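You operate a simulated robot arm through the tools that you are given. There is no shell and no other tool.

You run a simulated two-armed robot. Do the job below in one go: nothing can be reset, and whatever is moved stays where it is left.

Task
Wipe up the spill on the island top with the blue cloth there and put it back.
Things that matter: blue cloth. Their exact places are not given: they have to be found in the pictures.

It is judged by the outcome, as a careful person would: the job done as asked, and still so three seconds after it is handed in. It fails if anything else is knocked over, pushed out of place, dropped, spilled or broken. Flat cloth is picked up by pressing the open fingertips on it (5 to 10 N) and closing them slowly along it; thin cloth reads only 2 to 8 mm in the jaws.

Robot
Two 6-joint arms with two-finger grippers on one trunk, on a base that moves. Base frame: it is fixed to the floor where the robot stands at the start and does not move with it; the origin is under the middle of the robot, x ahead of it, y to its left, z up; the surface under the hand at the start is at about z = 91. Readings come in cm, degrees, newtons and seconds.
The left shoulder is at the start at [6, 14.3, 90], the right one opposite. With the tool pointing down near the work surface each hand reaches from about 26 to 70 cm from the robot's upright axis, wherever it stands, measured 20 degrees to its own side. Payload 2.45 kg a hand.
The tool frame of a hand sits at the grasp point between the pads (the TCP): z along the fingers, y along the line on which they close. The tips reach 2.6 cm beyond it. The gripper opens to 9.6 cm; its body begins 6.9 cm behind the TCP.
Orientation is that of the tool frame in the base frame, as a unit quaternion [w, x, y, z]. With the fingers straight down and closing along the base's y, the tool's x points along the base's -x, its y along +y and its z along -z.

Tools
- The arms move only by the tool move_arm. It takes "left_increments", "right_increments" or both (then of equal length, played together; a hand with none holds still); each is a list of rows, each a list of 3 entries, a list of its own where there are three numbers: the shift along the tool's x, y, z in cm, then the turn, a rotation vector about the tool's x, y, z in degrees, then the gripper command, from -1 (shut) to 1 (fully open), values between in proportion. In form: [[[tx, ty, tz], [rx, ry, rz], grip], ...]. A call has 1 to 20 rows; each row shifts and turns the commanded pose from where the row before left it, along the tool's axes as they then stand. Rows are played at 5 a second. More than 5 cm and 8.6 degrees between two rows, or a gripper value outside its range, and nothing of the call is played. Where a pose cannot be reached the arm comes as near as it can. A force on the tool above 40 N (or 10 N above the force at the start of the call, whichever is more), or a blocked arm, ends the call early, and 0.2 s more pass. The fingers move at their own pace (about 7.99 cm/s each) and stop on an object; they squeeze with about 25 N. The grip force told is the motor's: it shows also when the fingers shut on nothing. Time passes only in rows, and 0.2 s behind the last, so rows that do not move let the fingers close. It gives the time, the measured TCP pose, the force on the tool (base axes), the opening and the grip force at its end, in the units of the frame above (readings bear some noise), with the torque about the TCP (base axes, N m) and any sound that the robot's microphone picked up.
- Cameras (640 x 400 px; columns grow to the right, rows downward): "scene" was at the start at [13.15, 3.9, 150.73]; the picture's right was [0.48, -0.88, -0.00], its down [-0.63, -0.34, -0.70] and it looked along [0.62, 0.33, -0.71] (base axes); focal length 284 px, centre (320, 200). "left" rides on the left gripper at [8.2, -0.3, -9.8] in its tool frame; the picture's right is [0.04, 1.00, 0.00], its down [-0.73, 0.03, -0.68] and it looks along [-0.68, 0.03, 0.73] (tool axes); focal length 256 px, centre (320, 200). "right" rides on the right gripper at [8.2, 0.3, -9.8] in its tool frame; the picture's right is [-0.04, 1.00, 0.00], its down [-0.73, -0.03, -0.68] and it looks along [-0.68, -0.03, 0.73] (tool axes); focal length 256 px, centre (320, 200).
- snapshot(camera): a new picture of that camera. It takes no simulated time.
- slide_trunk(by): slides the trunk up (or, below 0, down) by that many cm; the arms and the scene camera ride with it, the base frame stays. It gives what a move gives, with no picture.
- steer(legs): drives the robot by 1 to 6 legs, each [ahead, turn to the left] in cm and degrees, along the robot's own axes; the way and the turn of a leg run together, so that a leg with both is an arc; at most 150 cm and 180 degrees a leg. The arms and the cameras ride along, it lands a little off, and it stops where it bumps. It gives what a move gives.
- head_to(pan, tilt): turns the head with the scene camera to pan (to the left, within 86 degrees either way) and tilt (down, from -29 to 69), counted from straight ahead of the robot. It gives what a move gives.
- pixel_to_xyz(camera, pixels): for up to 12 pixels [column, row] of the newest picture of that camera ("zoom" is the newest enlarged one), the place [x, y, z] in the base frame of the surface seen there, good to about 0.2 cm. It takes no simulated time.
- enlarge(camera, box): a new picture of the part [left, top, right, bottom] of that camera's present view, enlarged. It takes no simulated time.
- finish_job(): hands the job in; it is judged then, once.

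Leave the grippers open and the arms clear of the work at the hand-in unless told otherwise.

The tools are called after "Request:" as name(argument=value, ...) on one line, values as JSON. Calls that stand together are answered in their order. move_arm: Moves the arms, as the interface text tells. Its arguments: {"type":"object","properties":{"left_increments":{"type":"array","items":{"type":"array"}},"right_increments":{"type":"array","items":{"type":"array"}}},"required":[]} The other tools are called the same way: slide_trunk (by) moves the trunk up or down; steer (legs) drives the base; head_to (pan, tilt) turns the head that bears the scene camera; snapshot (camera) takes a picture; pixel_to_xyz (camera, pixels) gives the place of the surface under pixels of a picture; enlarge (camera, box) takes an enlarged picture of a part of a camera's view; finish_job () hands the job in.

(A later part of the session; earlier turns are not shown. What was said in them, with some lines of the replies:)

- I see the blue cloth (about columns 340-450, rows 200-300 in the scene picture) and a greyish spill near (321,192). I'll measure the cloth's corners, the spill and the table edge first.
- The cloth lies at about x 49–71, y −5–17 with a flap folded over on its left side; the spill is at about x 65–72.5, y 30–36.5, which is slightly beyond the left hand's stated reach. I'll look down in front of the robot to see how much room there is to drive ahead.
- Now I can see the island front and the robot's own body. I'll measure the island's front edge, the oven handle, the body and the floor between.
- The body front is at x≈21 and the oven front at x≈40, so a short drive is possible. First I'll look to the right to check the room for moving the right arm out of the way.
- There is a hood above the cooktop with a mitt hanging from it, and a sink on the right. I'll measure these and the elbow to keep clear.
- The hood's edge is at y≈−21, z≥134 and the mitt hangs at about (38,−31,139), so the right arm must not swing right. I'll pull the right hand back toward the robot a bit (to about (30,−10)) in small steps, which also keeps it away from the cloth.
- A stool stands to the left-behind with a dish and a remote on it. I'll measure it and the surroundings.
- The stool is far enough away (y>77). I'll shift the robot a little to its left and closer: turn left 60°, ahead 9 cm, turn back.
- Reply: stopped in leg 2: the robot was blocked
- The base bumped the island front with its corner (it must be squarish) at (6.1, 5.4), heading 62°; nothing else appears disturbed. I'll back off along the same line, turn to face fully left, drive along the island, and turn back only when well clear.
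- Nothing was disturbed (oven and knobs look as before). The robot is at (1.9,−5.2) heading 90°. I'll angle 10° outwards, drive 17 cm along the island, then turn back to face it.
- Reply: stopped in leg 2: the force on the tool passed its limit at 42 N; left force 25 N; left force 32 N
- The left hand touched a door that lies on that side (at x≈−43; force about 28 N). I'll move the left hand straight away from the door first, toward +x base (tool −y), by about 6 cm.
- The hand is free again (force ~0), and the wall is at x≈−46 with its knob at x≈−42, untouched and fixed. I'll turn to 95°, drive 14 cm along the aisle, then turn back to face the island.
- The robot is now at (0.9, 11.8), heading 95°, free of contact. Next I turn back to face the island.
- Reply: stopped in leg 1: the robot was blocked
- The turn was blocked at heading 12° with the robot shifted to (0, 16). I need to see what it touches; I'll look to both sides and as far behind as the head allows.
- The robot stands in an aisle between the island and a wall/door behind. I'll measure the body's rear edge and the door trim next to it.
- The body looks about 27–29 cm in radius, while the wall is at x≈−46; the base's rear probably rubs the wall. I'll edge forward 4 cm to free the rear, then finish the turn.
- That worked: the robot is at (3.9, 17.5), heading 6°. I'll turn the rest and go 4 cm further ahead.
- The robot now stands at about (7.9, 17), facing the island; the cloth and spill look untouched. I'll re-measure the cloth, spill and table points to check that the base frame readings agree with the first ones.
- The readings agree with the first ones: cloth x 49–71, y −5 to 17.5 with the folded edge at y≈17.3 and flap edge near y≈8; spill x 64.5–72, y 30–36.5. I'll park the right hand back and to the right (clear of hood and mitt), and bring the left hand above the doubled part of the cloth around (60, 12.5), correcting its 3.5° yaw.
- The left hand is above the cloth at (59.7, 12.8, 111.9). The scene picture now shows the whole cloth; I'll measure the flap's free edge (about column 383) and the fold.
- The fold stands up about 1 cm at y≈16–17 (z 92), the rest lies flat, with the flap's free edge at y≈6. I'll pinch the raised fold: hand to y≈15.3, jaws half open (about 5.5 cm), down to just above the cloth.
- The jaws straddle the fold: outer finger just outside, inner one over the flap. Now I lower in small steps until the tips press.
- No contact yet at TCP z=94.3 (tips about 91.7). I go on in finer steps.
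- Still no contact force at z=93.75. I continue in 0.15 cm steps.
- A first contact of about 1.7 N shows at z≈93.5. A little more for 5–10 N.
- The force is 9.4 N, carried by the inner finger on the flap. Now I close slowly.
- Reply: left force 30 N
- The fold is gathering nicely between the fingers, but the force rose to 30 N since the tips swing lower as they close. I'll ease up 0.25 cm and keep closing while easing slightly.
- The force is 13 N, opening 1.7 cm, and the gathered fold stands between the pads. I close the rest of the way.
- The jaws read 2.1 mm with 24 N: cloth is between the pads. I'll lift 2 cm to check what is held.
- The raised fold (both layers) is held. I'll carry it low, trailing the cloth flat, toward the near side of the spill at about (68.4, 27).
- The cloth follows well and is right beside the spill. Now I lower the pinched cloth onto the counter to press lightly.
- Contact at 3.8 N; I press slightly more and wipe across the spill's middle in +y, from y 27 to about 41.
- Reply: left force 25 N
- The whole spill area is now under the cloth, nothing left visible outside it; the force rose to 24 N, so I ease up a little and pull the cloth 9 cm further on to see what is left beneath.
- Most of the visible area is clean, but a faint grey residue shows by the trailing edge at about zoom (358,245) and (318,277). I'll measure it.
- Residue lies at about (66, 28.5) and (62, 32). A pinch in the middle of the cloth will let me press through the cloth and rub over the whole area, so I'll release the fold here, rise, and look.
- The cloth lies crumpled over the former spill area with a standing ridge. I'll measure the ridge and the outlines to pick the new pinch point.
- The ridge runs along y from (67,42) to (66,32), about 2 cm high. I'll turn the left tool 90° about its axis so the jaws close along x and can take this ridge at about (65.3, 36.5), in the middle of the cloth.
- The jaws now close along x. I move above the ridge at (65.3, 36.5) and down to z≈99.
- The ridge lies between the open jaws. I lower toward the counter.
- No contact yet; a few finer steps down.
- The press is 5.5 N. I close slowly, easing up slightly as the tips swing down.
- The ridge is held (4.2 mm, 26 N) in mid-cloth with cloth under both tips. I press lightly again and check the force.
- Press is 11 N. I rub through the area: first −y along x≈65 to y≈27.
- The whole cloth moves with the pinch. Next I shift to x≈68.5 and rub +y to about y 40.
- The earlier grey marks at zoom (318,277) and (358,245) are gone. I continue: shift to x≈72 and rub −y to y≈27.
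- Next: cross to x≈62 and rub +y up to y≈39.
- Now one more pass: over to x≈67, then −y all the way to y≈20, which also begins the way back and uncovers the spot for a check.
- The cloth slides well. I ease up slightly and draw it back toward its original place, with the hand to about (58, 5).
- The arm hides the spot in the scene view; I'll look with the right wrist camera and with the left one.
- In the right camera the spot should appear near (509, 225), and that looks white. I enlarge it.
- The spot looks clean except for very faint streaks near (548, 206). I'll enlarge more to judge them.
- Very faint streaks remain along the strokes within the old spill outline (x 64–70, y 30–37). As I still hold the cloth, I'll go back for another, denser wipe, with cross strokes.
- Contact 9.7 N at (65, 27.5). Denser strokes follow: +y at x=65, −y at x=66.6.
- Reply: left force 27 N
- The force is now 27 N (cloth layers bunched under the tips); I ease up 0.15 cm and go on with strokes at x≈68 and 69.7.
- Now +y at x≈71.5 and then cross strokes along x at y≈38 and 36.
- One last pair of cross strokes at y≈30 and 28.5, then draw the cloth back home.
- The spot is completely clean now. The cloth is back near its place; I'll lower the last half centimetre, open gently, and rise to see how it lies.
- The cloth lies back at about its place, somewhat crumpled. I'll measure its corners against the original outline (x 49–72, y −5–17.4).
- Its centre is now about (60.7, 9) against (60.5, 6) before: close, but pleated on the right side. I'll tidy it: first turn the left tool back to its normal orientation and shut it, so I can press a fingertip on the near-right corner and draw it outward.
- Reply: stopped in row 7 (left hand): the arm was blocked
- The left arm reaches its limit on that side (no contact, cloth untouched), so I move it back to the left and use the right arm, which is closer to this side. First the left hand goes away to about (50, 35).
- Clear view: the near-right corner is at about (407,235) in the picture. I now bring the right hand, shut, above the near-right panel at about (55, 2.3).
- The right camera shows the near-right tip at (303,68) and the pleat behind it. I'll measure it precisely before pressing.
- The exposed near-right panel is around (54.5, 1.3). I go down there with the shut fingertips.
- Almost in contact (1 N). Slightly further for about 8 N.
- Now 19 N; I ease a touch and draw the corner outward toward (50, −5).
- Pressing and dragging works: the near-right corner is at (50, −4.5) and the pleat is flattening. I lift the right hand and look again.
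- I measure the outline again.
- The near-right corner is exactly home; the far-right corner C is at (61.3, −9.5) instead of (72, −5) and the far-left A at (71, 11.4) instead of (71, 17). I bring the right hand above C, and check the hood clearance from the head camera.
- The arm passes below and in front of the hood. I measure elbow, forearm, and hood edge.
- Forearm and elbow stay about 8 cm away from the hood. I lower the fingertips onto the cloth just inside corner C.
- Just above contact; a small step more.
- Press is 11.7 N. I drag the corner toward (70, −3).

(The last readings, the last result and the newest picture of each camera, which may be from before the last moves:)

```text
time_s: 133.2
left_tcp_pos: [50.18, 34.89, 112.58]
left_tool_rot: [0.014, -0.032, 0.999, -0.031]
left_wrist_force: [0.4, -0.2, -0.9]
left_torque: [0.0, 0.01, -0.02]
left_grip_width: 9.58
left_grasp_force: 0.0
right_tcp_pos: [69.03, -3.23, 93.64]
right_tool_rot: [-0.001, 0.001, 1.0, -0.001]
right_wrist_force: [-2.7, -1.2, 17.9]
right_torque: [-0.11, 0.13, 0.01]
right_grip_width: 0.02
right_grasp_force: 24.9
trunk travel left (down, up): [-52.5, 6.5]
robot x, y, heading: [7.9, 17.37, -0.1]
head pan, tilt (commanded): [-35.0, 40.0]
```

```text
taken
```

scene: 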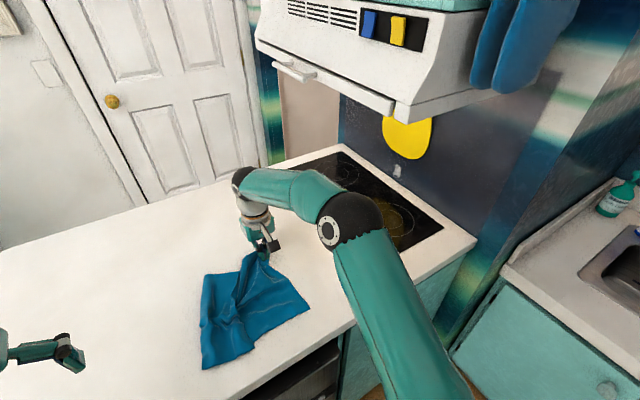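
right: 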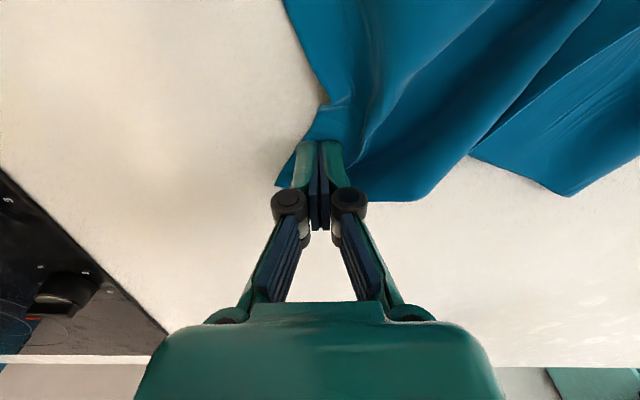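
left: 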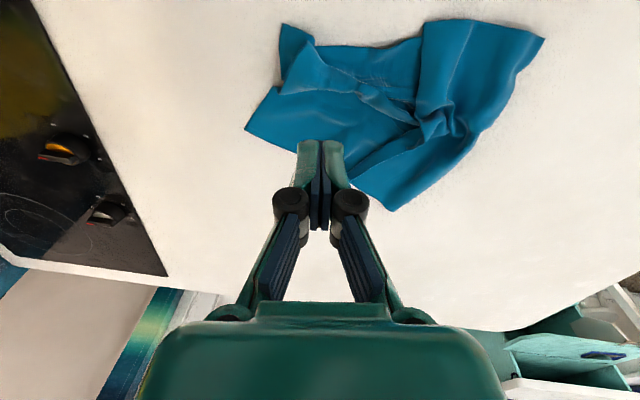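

The far-right corner is now at about (70, −4). I lift the right hand straight up, draw it back, and look.

Request:
move_arm(right_increments=[[[0, 0, -1], [0, 0, 0], -1], [[0, 0, -3], [0, 0, 0], -1], [[0, 0, -4], [0, 0, 0], -1], [[1, 0, -3], [0, 0, 0], -1], [[4, -0.5, -1], [0, 0, 0], -1], [[4.5, -0.5, -1], [0, 0, 0], -1], [[4.5, -0.5, -1], [0, 0, 0], -0.5], [[4.5, -0.5, -1], [0, 0, 0], 0], [[4.5, -0.5, -1], [0, 0, 0], 0.5], [[4.5, -0.5, 0], [0, 0, 0], 1], [[4, -0.5, 0], [0, 0, 0], 1]])

Request:
head_to(pan=5, tilt=55)

Request:
snapshot(camera="scene")

Request:
enlarge(camera="scene", box=[290, 150, 460, 270])

```text
time_s: 135.6
left_tcp_pos: [50.2, 34.84, 112.58]
left_tool_rot: [0.012, -0.031, 0.999, -0.03]
left_wrist_force: [0.1, -0.8, 0.4]
left_torque: [-0.01, -0.01, 0.0]
left_grip_width: 9.6
left_grasp_force: 0.0
right_tcp_pos: [37.52, -6.53, 109.6]
right_tool_rot: [-0.002, 0.001, 1.0, 0.0]
right_wrist_force: [-0.1, -0.1, -0.2]
right_torque: [-0.01, -0.05, -0.03]
right_grip_width: 9.61
right_grasp_force: 0.0
trunk travel left (down, up): [-52.5, 6.5]
robot x, y, heading: [8.02, 17.08, 0.0]
head pan, tilt (commanded): [-35.0, 40.0]
```

```text
time_s: 136.6
left_tcp_pos: [50.12, 34.88, 112.48]
left_tool_rot: [0.012, -0.032, 0.999, -0.03]
left_wrist_force: [-0.7, -0.7, -0.2]
left_torque: [0.01, -0.01, 0.02]
left_grip_width: 9.59
left_grasp_force: 0.1
right_tcp_pos: [37.7, -6.54, 109.59]
right_tool_rot: [-0.002, 0.001, 1.0, -0.001]
right_wrist_force: [0.7, -0.5, 0.4]
right_torque: [0.01, 0.01, 0.01]
right_grip_width: 9.61
right_grasp_force: 0.0
trunk travel left (down, up): [-52.5, 6.5]
robot x, y, heading: [7.78, 17.36, -0.1]
head pan, tilt (commanded): [5.0, 55.0]
```

```text
taken
```

scene: 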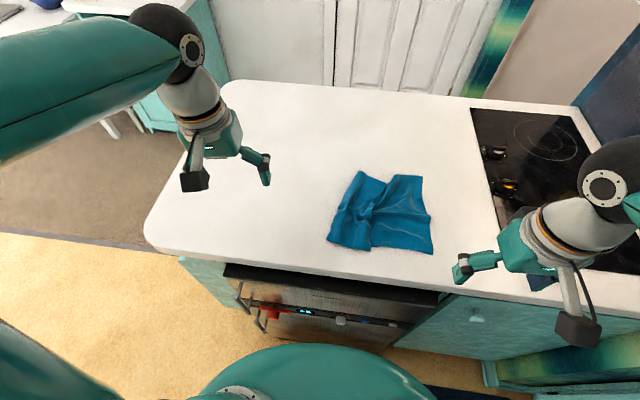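

```text
3.33 times, centred on (375, 210) of scene
```

zoom: 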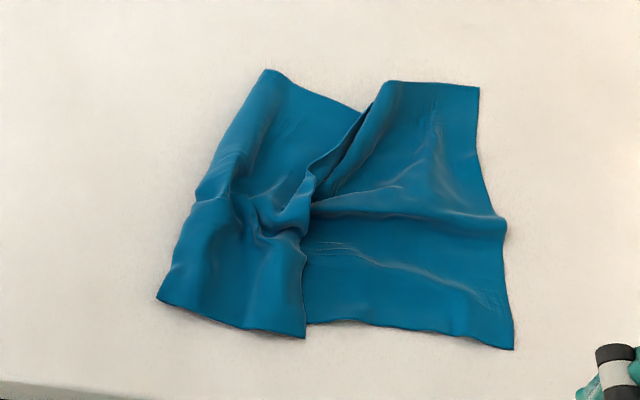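

The cloth now lies in almost its original outline, flap and all. I check the spill spot (around (278,178)) enlarged and measure the cloth's corners.

Request:
enlarge(camera="scene", box=[230, 130, 330, 230])

Request:
pixel_to_xyz(camera="scene", pixels=[[359, 172], [328, 240], [371, 251], [432, 253], [421, 177], [395, 175], [429, 215], [360, 213], [380, 220], [278, 178]])

```text
4.00 times, centred on (280, 180) of scene
```

zoom: 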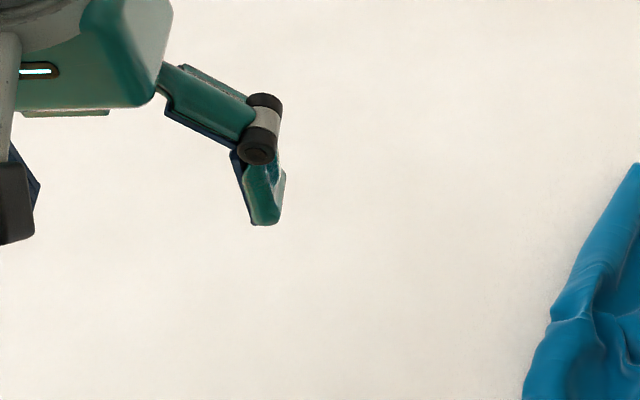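

```text
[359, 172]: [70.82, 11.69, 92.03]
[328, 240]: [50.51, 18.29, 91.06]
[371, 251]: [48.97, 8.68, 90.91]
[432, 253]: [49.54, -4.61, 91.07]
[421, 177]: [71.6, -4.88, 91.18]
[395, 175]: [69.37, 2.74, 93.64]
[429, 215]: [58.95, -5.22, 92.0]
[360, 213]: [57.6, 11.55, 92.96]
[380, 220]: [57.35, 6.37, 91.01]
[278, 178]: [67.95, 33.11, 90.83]
```

The spot is spotless. Corners: near-right, far-right and near-left are within 1–2 cm of home; only the far-left one (70.8, 11.7) is 5 cm short of (71, 16.7). I'll draw that one out with the left hand's shut fingertips: first straighten the tool and move above (69, 11.3).

Request:
move_arm(left_increments=[[[0, 0, 0], [-3.4, 1.5, 3.6], 0], [[-2.7, -3.3, 1], [0, 0, 0], -0.5], [[-2.7, -3.4, 1], [0, 0, 0], -1], [[-2.7, -3.4, 1], [0, 0, 0], -1], [[-2.7, -3.4, 1], [0, 0, 0], -1], [[-2.7, -3.4, 1], [0, 0, 0], -1], [[-2.7, -3.4, 1], [0, 0, 0], -1], [[-2.5, -3.3, 1], [0, 0, 0], -1]])

Request:
snapshot(camera="left")

Request:
snapshot(camera="scene")

```text
time_s: 138.4
left_tcp_pos: [66.63, 12.04, 104.76]
left_tool_rot: [0.0, 0.001, 1.0, -0.002]
left_wrist_force: [0.3, 0.0, 0.0]
left_torque: [-0.04, -0.07, -0.01]
left_grip_width: 0.0
left_grasp_force: 25.0
left hand out of reach, approached as far as the arm can: row 8
right_tcp_pos: [37.49, -6.56, 109.6]
right_tool_rot: [-0.002, 0.001, 1.0, -0.001]
right_wrist_force: [-0.7, 0.5, 0.3]
right_torque: [0.0, -0.02, 0.0]
right_grip_width: 9.63
right_grasp_force: 0.1
trunk travel left (down, up): [-52.5, 6.5]
robot x, y, heading: [7.9, 17.45, -0.3]
head pan, tilt (commanded): [5.0, 55.0]
```

```text
taken
```

left: 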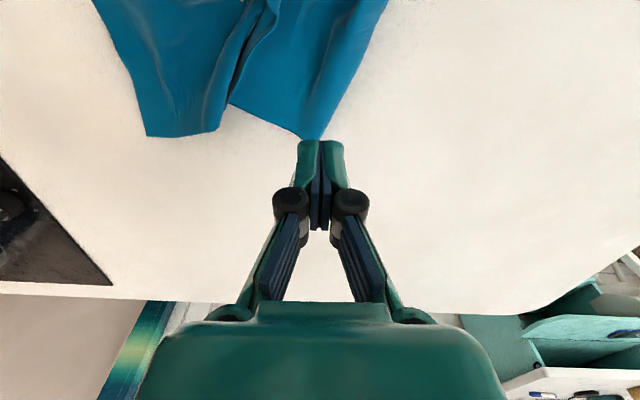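

```text
taken
```

scene: 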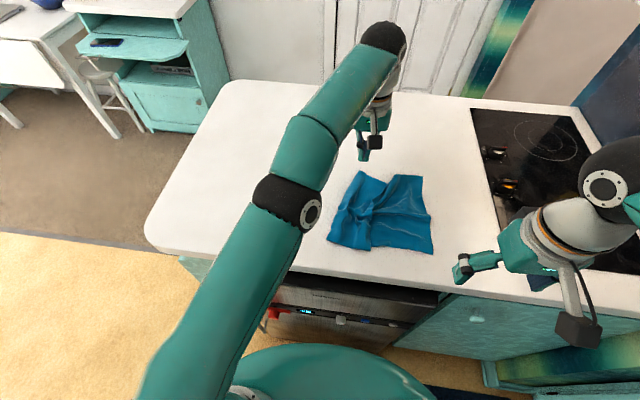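

The hand is at (66.6, 12.0), close to its reach at this height; that spot is on the doubled part near the corner, so it will do. I lower there.

Request:
move_arm(left_increments=[[[0, 0, 4], [0, 0, 0], -1], [[0, -0.3, 4], [0, 0, 0], -1], [[-0.5, -0.3, 1.5], [0, 0, 0], -1], [[0, 0, 0.7], [0, 0, 0], -1], [[0, 0, 0], [0, 0, 0], -1]])

```text
time_s: 139.6
left_tcp_pos: [67.15, 11.33, 94.47]
left_tool_rot: [0.0, 0.001, 1.0, -0.002]
left_wrist_force: [0.1, 0.8, -0.5]
left_torque: [-0.03, 0.01, -0.03]
left_grip_width: 0.0
left_grasp_force: 25.0
right_tcp_pos: [37.68, -6.55, 109.47]
right_tool_rot: [-0.001, 0.0, 1.0, -0.001]
right_wrist_force: [-0.8, -0.5, -0.3]
right_torque: [0.02, -0.03, 0.03]
right_grip_width: 9.61
right_grasp_force: 0.2
trunk travel left (down, up): [-52.5, 6.5]
robot x, y, heading: [8.03, 17.24, 0.1]
head pan, tilt (commanded): [5.0, 55.0]
```

No contact yet; finer steps.

Request:
move_arm(left_increments=[[[0, 0, 0.4], [0, 0, 0], -1], [[0, 0, 0.2], [0, 0, 0], -1], [[0, 0, 0], [0, 0, 0], -1]])

Request:
move_arm(left_increments=[[[0, 0, 0.12], [0, 0, 0], -1], [[0, 0, 0], [0, 0, 0], -1]])

```text
time_s: 140.4
left_tcp_pos: [67.24, 11.35, 93.99]
left_tool_rot: [-0.001, 0.001, 1.0, -0.001]
left_wrist_force: [0.3, 0.1, -0.1]
left_torque: [-0.03, -0.01, 0.04]
left_grip_width: 0.0
left_grasp_force: 25.0
right_tcp_pos: [37.7, -6.56, 109.58]
right_tool_rot: [-0.001, 0.001, 1.0, -0.001]
right_wrist_force: [-0.8, -0.2, -0.1]
right_torque: [0.0, 0.05, 0.02]
right_grip_width: 9.59
right_grasp_force: 0.0
trunk travel left (down, up): [-52.5, 6.5]
robot x, y, heading: [7.49, 17.51, 0.1]
head pan, tilt (commanded): [5.0, 55.0]
```

```text
time_s: 141.0
left_tcp_pos: [67.31, 11.34, 93.97]
left_tool_rot: [-0.001, 0.001, 1.0, 0.0]
left_wrist_force: [-0.3, 0.0, 0.4]
left_torque: [0.02, -0.01, -0.01]
left_grip_width: 0.01
left_grasp_force: 24.8
right_tcp_pos: [37.65, -6.54, 109.51]
right_tool_rot: [-0.001, 0.002, 1.0, -0.001]
right_wrist_force: [0.1, 0.8, -0.2]
right_torque: [-0.02, -0.02, -0.01]
right_grip_width: 9.6
right_grasp_force: 0.0
trunk travel left (down, up): [-52.5, 6.5]
robot x, y, heading: [7.75, 17.33, -0.1]
head pan, tilt (commanded): [5.0, 55.0]
```

Request:
move_arm(left_increments=[[[0, 0, 0.15], [0, 0, 0], -1], [[0, 0, 0], [0, 0, 0], -1]])

Request:
move_arm(left_increments=[[[0, 0, 0.1], [0, 0, 0], -1], [[0, 0, 0], [0, 0, 0], -1]])

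```text
time_s: 141.6
left_tcp_pos: [67.24, 11.42, 93.74]
left_tool_rot: [0.001, 0.001, 1.0, -0.001]
left_wrist_force: [0.0, -0.2, 1.5]
left_torque: [0.02, 0.02, 0.0]
left_grip_width: 0.0
left_grasp_force: 24.8
right_tcp_pos: [37.59, -6.5, 109.55]
right_tool_rot: [-0.001, 0.001, 1.0, -0.001]
right_wrist_force: [1.2, -0.7, -0.7]
right_torque: [0.0, 0.01, 0.02]
right_grip_width: 9.59
right_grasp_force: 0.1
trunk travel left (down, up): [-52.5, 6.5]
robot x, y, heading: [7.5, 17.23, 0.1]
head pan, tilt (commanded): [5.0, 55.0]
```

```text
time_s: 142.2
left_tcp_pos: [67.32, 11.4, 93.7]
left_tool_rot: [0.0, 0.001, 1.0, -0.001]
left_wrist_force: [0.1, 0.3, 3.7]
left_torque: [0.0, 0.02, -0.04]
left_grip_width: 0.01
left_grasp_force: 24.5
right_tcp_pos: [37.62, -6.44, 109.58]
right_tool_rot: [-0.002, 0.0, 1.0, -0.001]
right_wrist_force: [-0.6, 0.3, 0.2]
right_torque: [0.06, -0.01, 0.0]
right_grip_width: 9.61
right_grasp_force: 0.0
trunk travel left (down, up): [-52.5, 6.5]
robot x, y, heading: [7.67, 16.97, -0.0]
head pan, tilt (commanded): [5.0, 55.0]
```

Contact at 3.7 N; a bit more pressure, then I draw the corner +y by about 4.5 cm.

Request:
move_arm(left_increments=[[[0, 0, 0.1], [0, 0, 0], -1], [[0, 0.6, 0], [0, 0, 0], -1], [[-0.1, 0.8, 0], [0, 0, 0], -1], [[-0.1, 0.8, 0], [0, 0, 0], -1], [[-0.1, 0.8, 0], [0, 0, 0], -1], [[0, 0.8, 0], [0, 0, 0], -1], [[0, 0.7, 0], [0, 0, 0], -1]])

Request:
enlarge(camera="scene", box=[290, 150, 460, 270])

Request:
snapshot(camera="left")

```text
time_s: 143.8
left_tcp_pos: [67.63, 15.97, 93.65]
left_tool_rot: [0.0, 0.001, 1.0, -0.001]
left_wrist_force: [-0.1, -2.6, 12.2]
left_torque: [-0.07, 0.05, 0.02]
left_grip_width: 0.0
left_grasp_force: 25.3
right_tcp_pos: [37.63, -6.48, 109.65]
right_tool_rot: [-0.002, 0.001, 1.0, -0.001]
right_wrist_force: [0.9, -0.5, -0.7]
right_torque: [0.01, -0.01, 0.03]
right_grip_width: 9.61
right_grasp_force: 0.0
trunk travel left (down, up): [-52.5, 6.5]
robot x, y, heading: [8.28, 17.2, 0.2]
head pan, tilt (commanded): [5.0, 55.0]
```

```text
3.33 times, centred on (375, 210) of scene
```

zoom: 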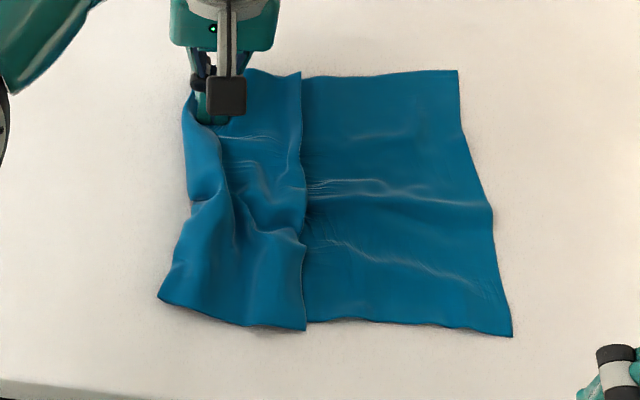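

```text
taken
```

left: 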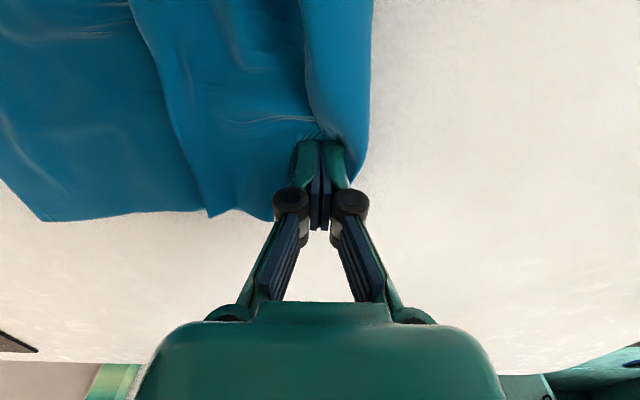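

Beautiful: the cloth is back to nearly its original folded rectangle. I lift straight up and take the left hand away to the left, opening it once clear.

Request:
move_arm(left_increments=[[[0, 0, -0.5], [0, 0, 0], -1], [[0, 0, -2], [0, 0, 0], -1], [[0, 0, -4], [0, 0, 0], -1], [[1, 1, -4], [0, 0, 0], -1], [[2.5, 3.5, -2], [0, 0, 0], -1], [[2.5, 4, -1.5], [0, 0, 0], -0.5], [[2.5, 4, -1.5], [0, 0, 0], 0], [[3, 3.5, -1], [0, 0, 0], 0.5], [[3, 3.5, -1], [0, 0, 0], 1], [[3, 3, -1], [0, 0, 0], 1], [[3, 2, 0], [0, 0, 0], 1]])

Request:
snapshot(camera="scene")

Request:
enlarge(camera="scene", box=[240, 140, 460, 270])

```text
time_s: 146.2
left_tcp_pos: [47.09, 40.48, 112.06]
left_tool_rot: [0.0, 0.001, 1.0, 0.0]
left_wrist_force: [0.3, 0.7, 0.6]
left_torque: [-0.01, -0.02, -0.02]
left_grip_width: 9.62
left_grasp_force: 0.1
right_tcp_pos: [37.62, -6.59, 109.54]
right_tool_rot: [-0.001, 0.0, 1.0, -0.001]
right_wrist_force: [0.3, 0.4, 0.5]
right_torque: [0.03, -0.02, 0.04]
right_grip_width: 9.61
right_grasp_force: 0.1
trunk travel left (down, up): [-52.5, 6.5]
robot x, y, heading: [8.18, 16.95, 0.0]
head pan, tilt (commanded): [5.0, 55.0]
```

```text
taken
```

scene: 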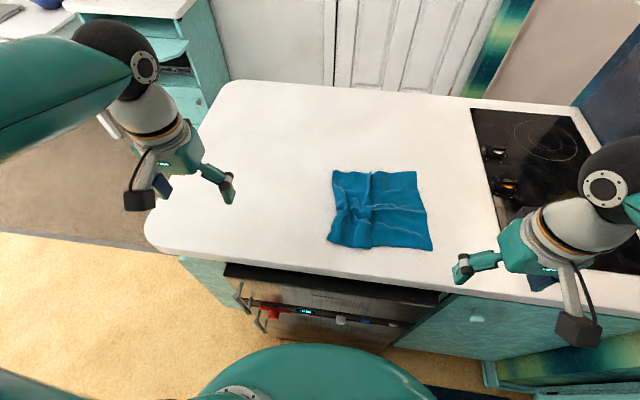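

```text
2.91 times, centred on (350, 205) of scene
```

zoom: 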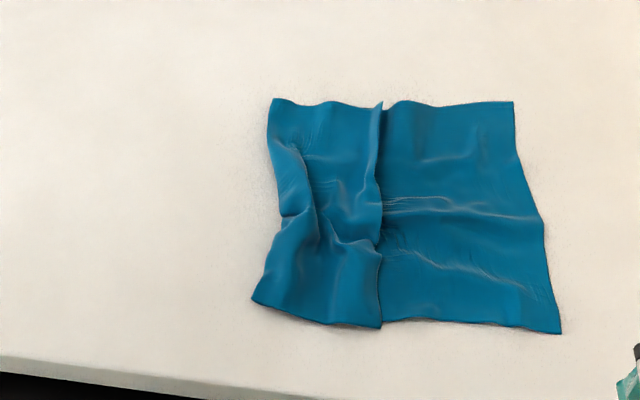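

The cloth lies in place with its flap folded, the counter is clean, both grippers are open and clear. Before handing in, I take a quick look to the left/behind to be sure nothing there was disturbed.

Request:
head_to(pan=86, tilt=40)

Request:
snapshot(camera="scene")

Request:
head_to(pan=-86, tilt=40)

Request:
snapshot(camera="scene")

```text
time_s: 147.8
left_tcp_pos: [47.1, 40.41, 112.05]
left_tool_rot: [-0.001, 0.001, 1.0, -0.001]
left_wrist_force: [-0.1, -0.5, 0.6]
left_torque: [0.02, 0.0, 0.0]
left_grip_width: 9.6
left_grasp_force: 0.2
right_tcp_pos: [37.67, -6.55, 109.58]
right_tool_rot: [-0.002, 0.0, 1.0, -0.001]
right_wrist_force: [0.7, 0.6, 0.0]
right_torque: [0.0, -0.04, -0.05]
right_grip_width: 9.61
right_grasp_force: 0.1
trunk travel left (down, up): [-52.5, 6.5]
robot x, y, heading: [7.93, 17.24, 0.3]
head pan, tilt (commanded): [85.9, 40.0]
```

```text
taken
```

scene: 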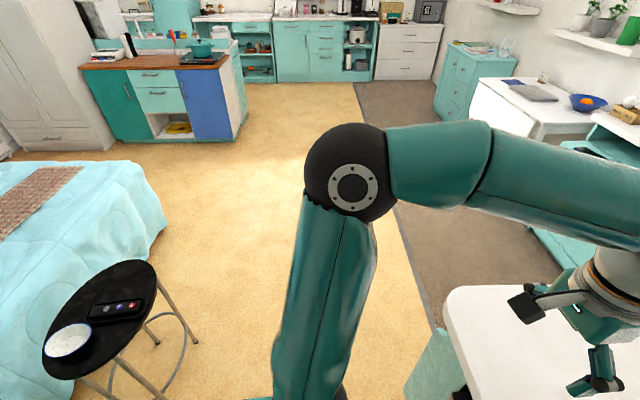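

```text
time_s: 150.4
left_tcp_pos: [47.25, 40.41, 111.91]
left_tool_rot: [-0.001, 0.0, 1.0, 0.0]
left_wrist_force: [-0.5, 0.0, 0.2]
left_torque: [-0.01, -0.02, 0.01]
left_grip_width: 9.6
left_grasp_force: 0.1
right_tcp_pos: [37.67, -6.5, 109.53]
right_tool_rot: [-0.002, 0.001, 1.0, -0.001]
right_wrist_force: [0.1, -0.4, 0.0]
right_torque: [0.0, -0.02, 0.0]
right_grip_width: 9.63
right_grasp_force: 0.1
trunk travel left (down, up): [-52.5, 6.5]
robot x, y, heading: [8.15, 17.65, 0.1]
head pan, tilt (commanded): [-85.9, 40.0]
```

```text
taken
```

scene: 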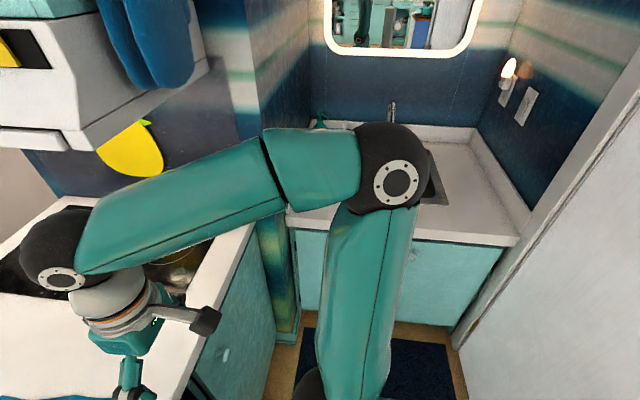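

Everything around is in its place: the stool with dish and remote, the hood, mitt, sink items and mat. The spill is gone, the cloth lies back in its place, and both grippers are open and clear, so I hand the job in.

Request:
finish_job()

```text
The job is handed in.
```

The spill is wiped up and the blue cloth is back in its place on the island top. The first round of wiping left faint streaks, so I wiped the spot again. It looked clean in the close-up pictures after that.

- **Cloth:** it lies in nearly its original outline with its flap folded over, though a little more wrinkled than before. At the last measurement, three corners were within about 2 cm of where they started. I then drew the fourth, which was 5 cm short, back out and checked it by eye only.
- **Bumps on the way:** while I was moving the robot into position, its base bumped the island front once and was blocked once more mid-turn. The left hand also pressed against the door behind the robot, at up to 42 N. The island and oven front, stool, hood, mitt and sink area look undisturbed in the later pictures. I last saw the part of the door I touched just after that contact, and it looked fine then.
- **At hand-in:** both grippers were open and clear of the cloth.
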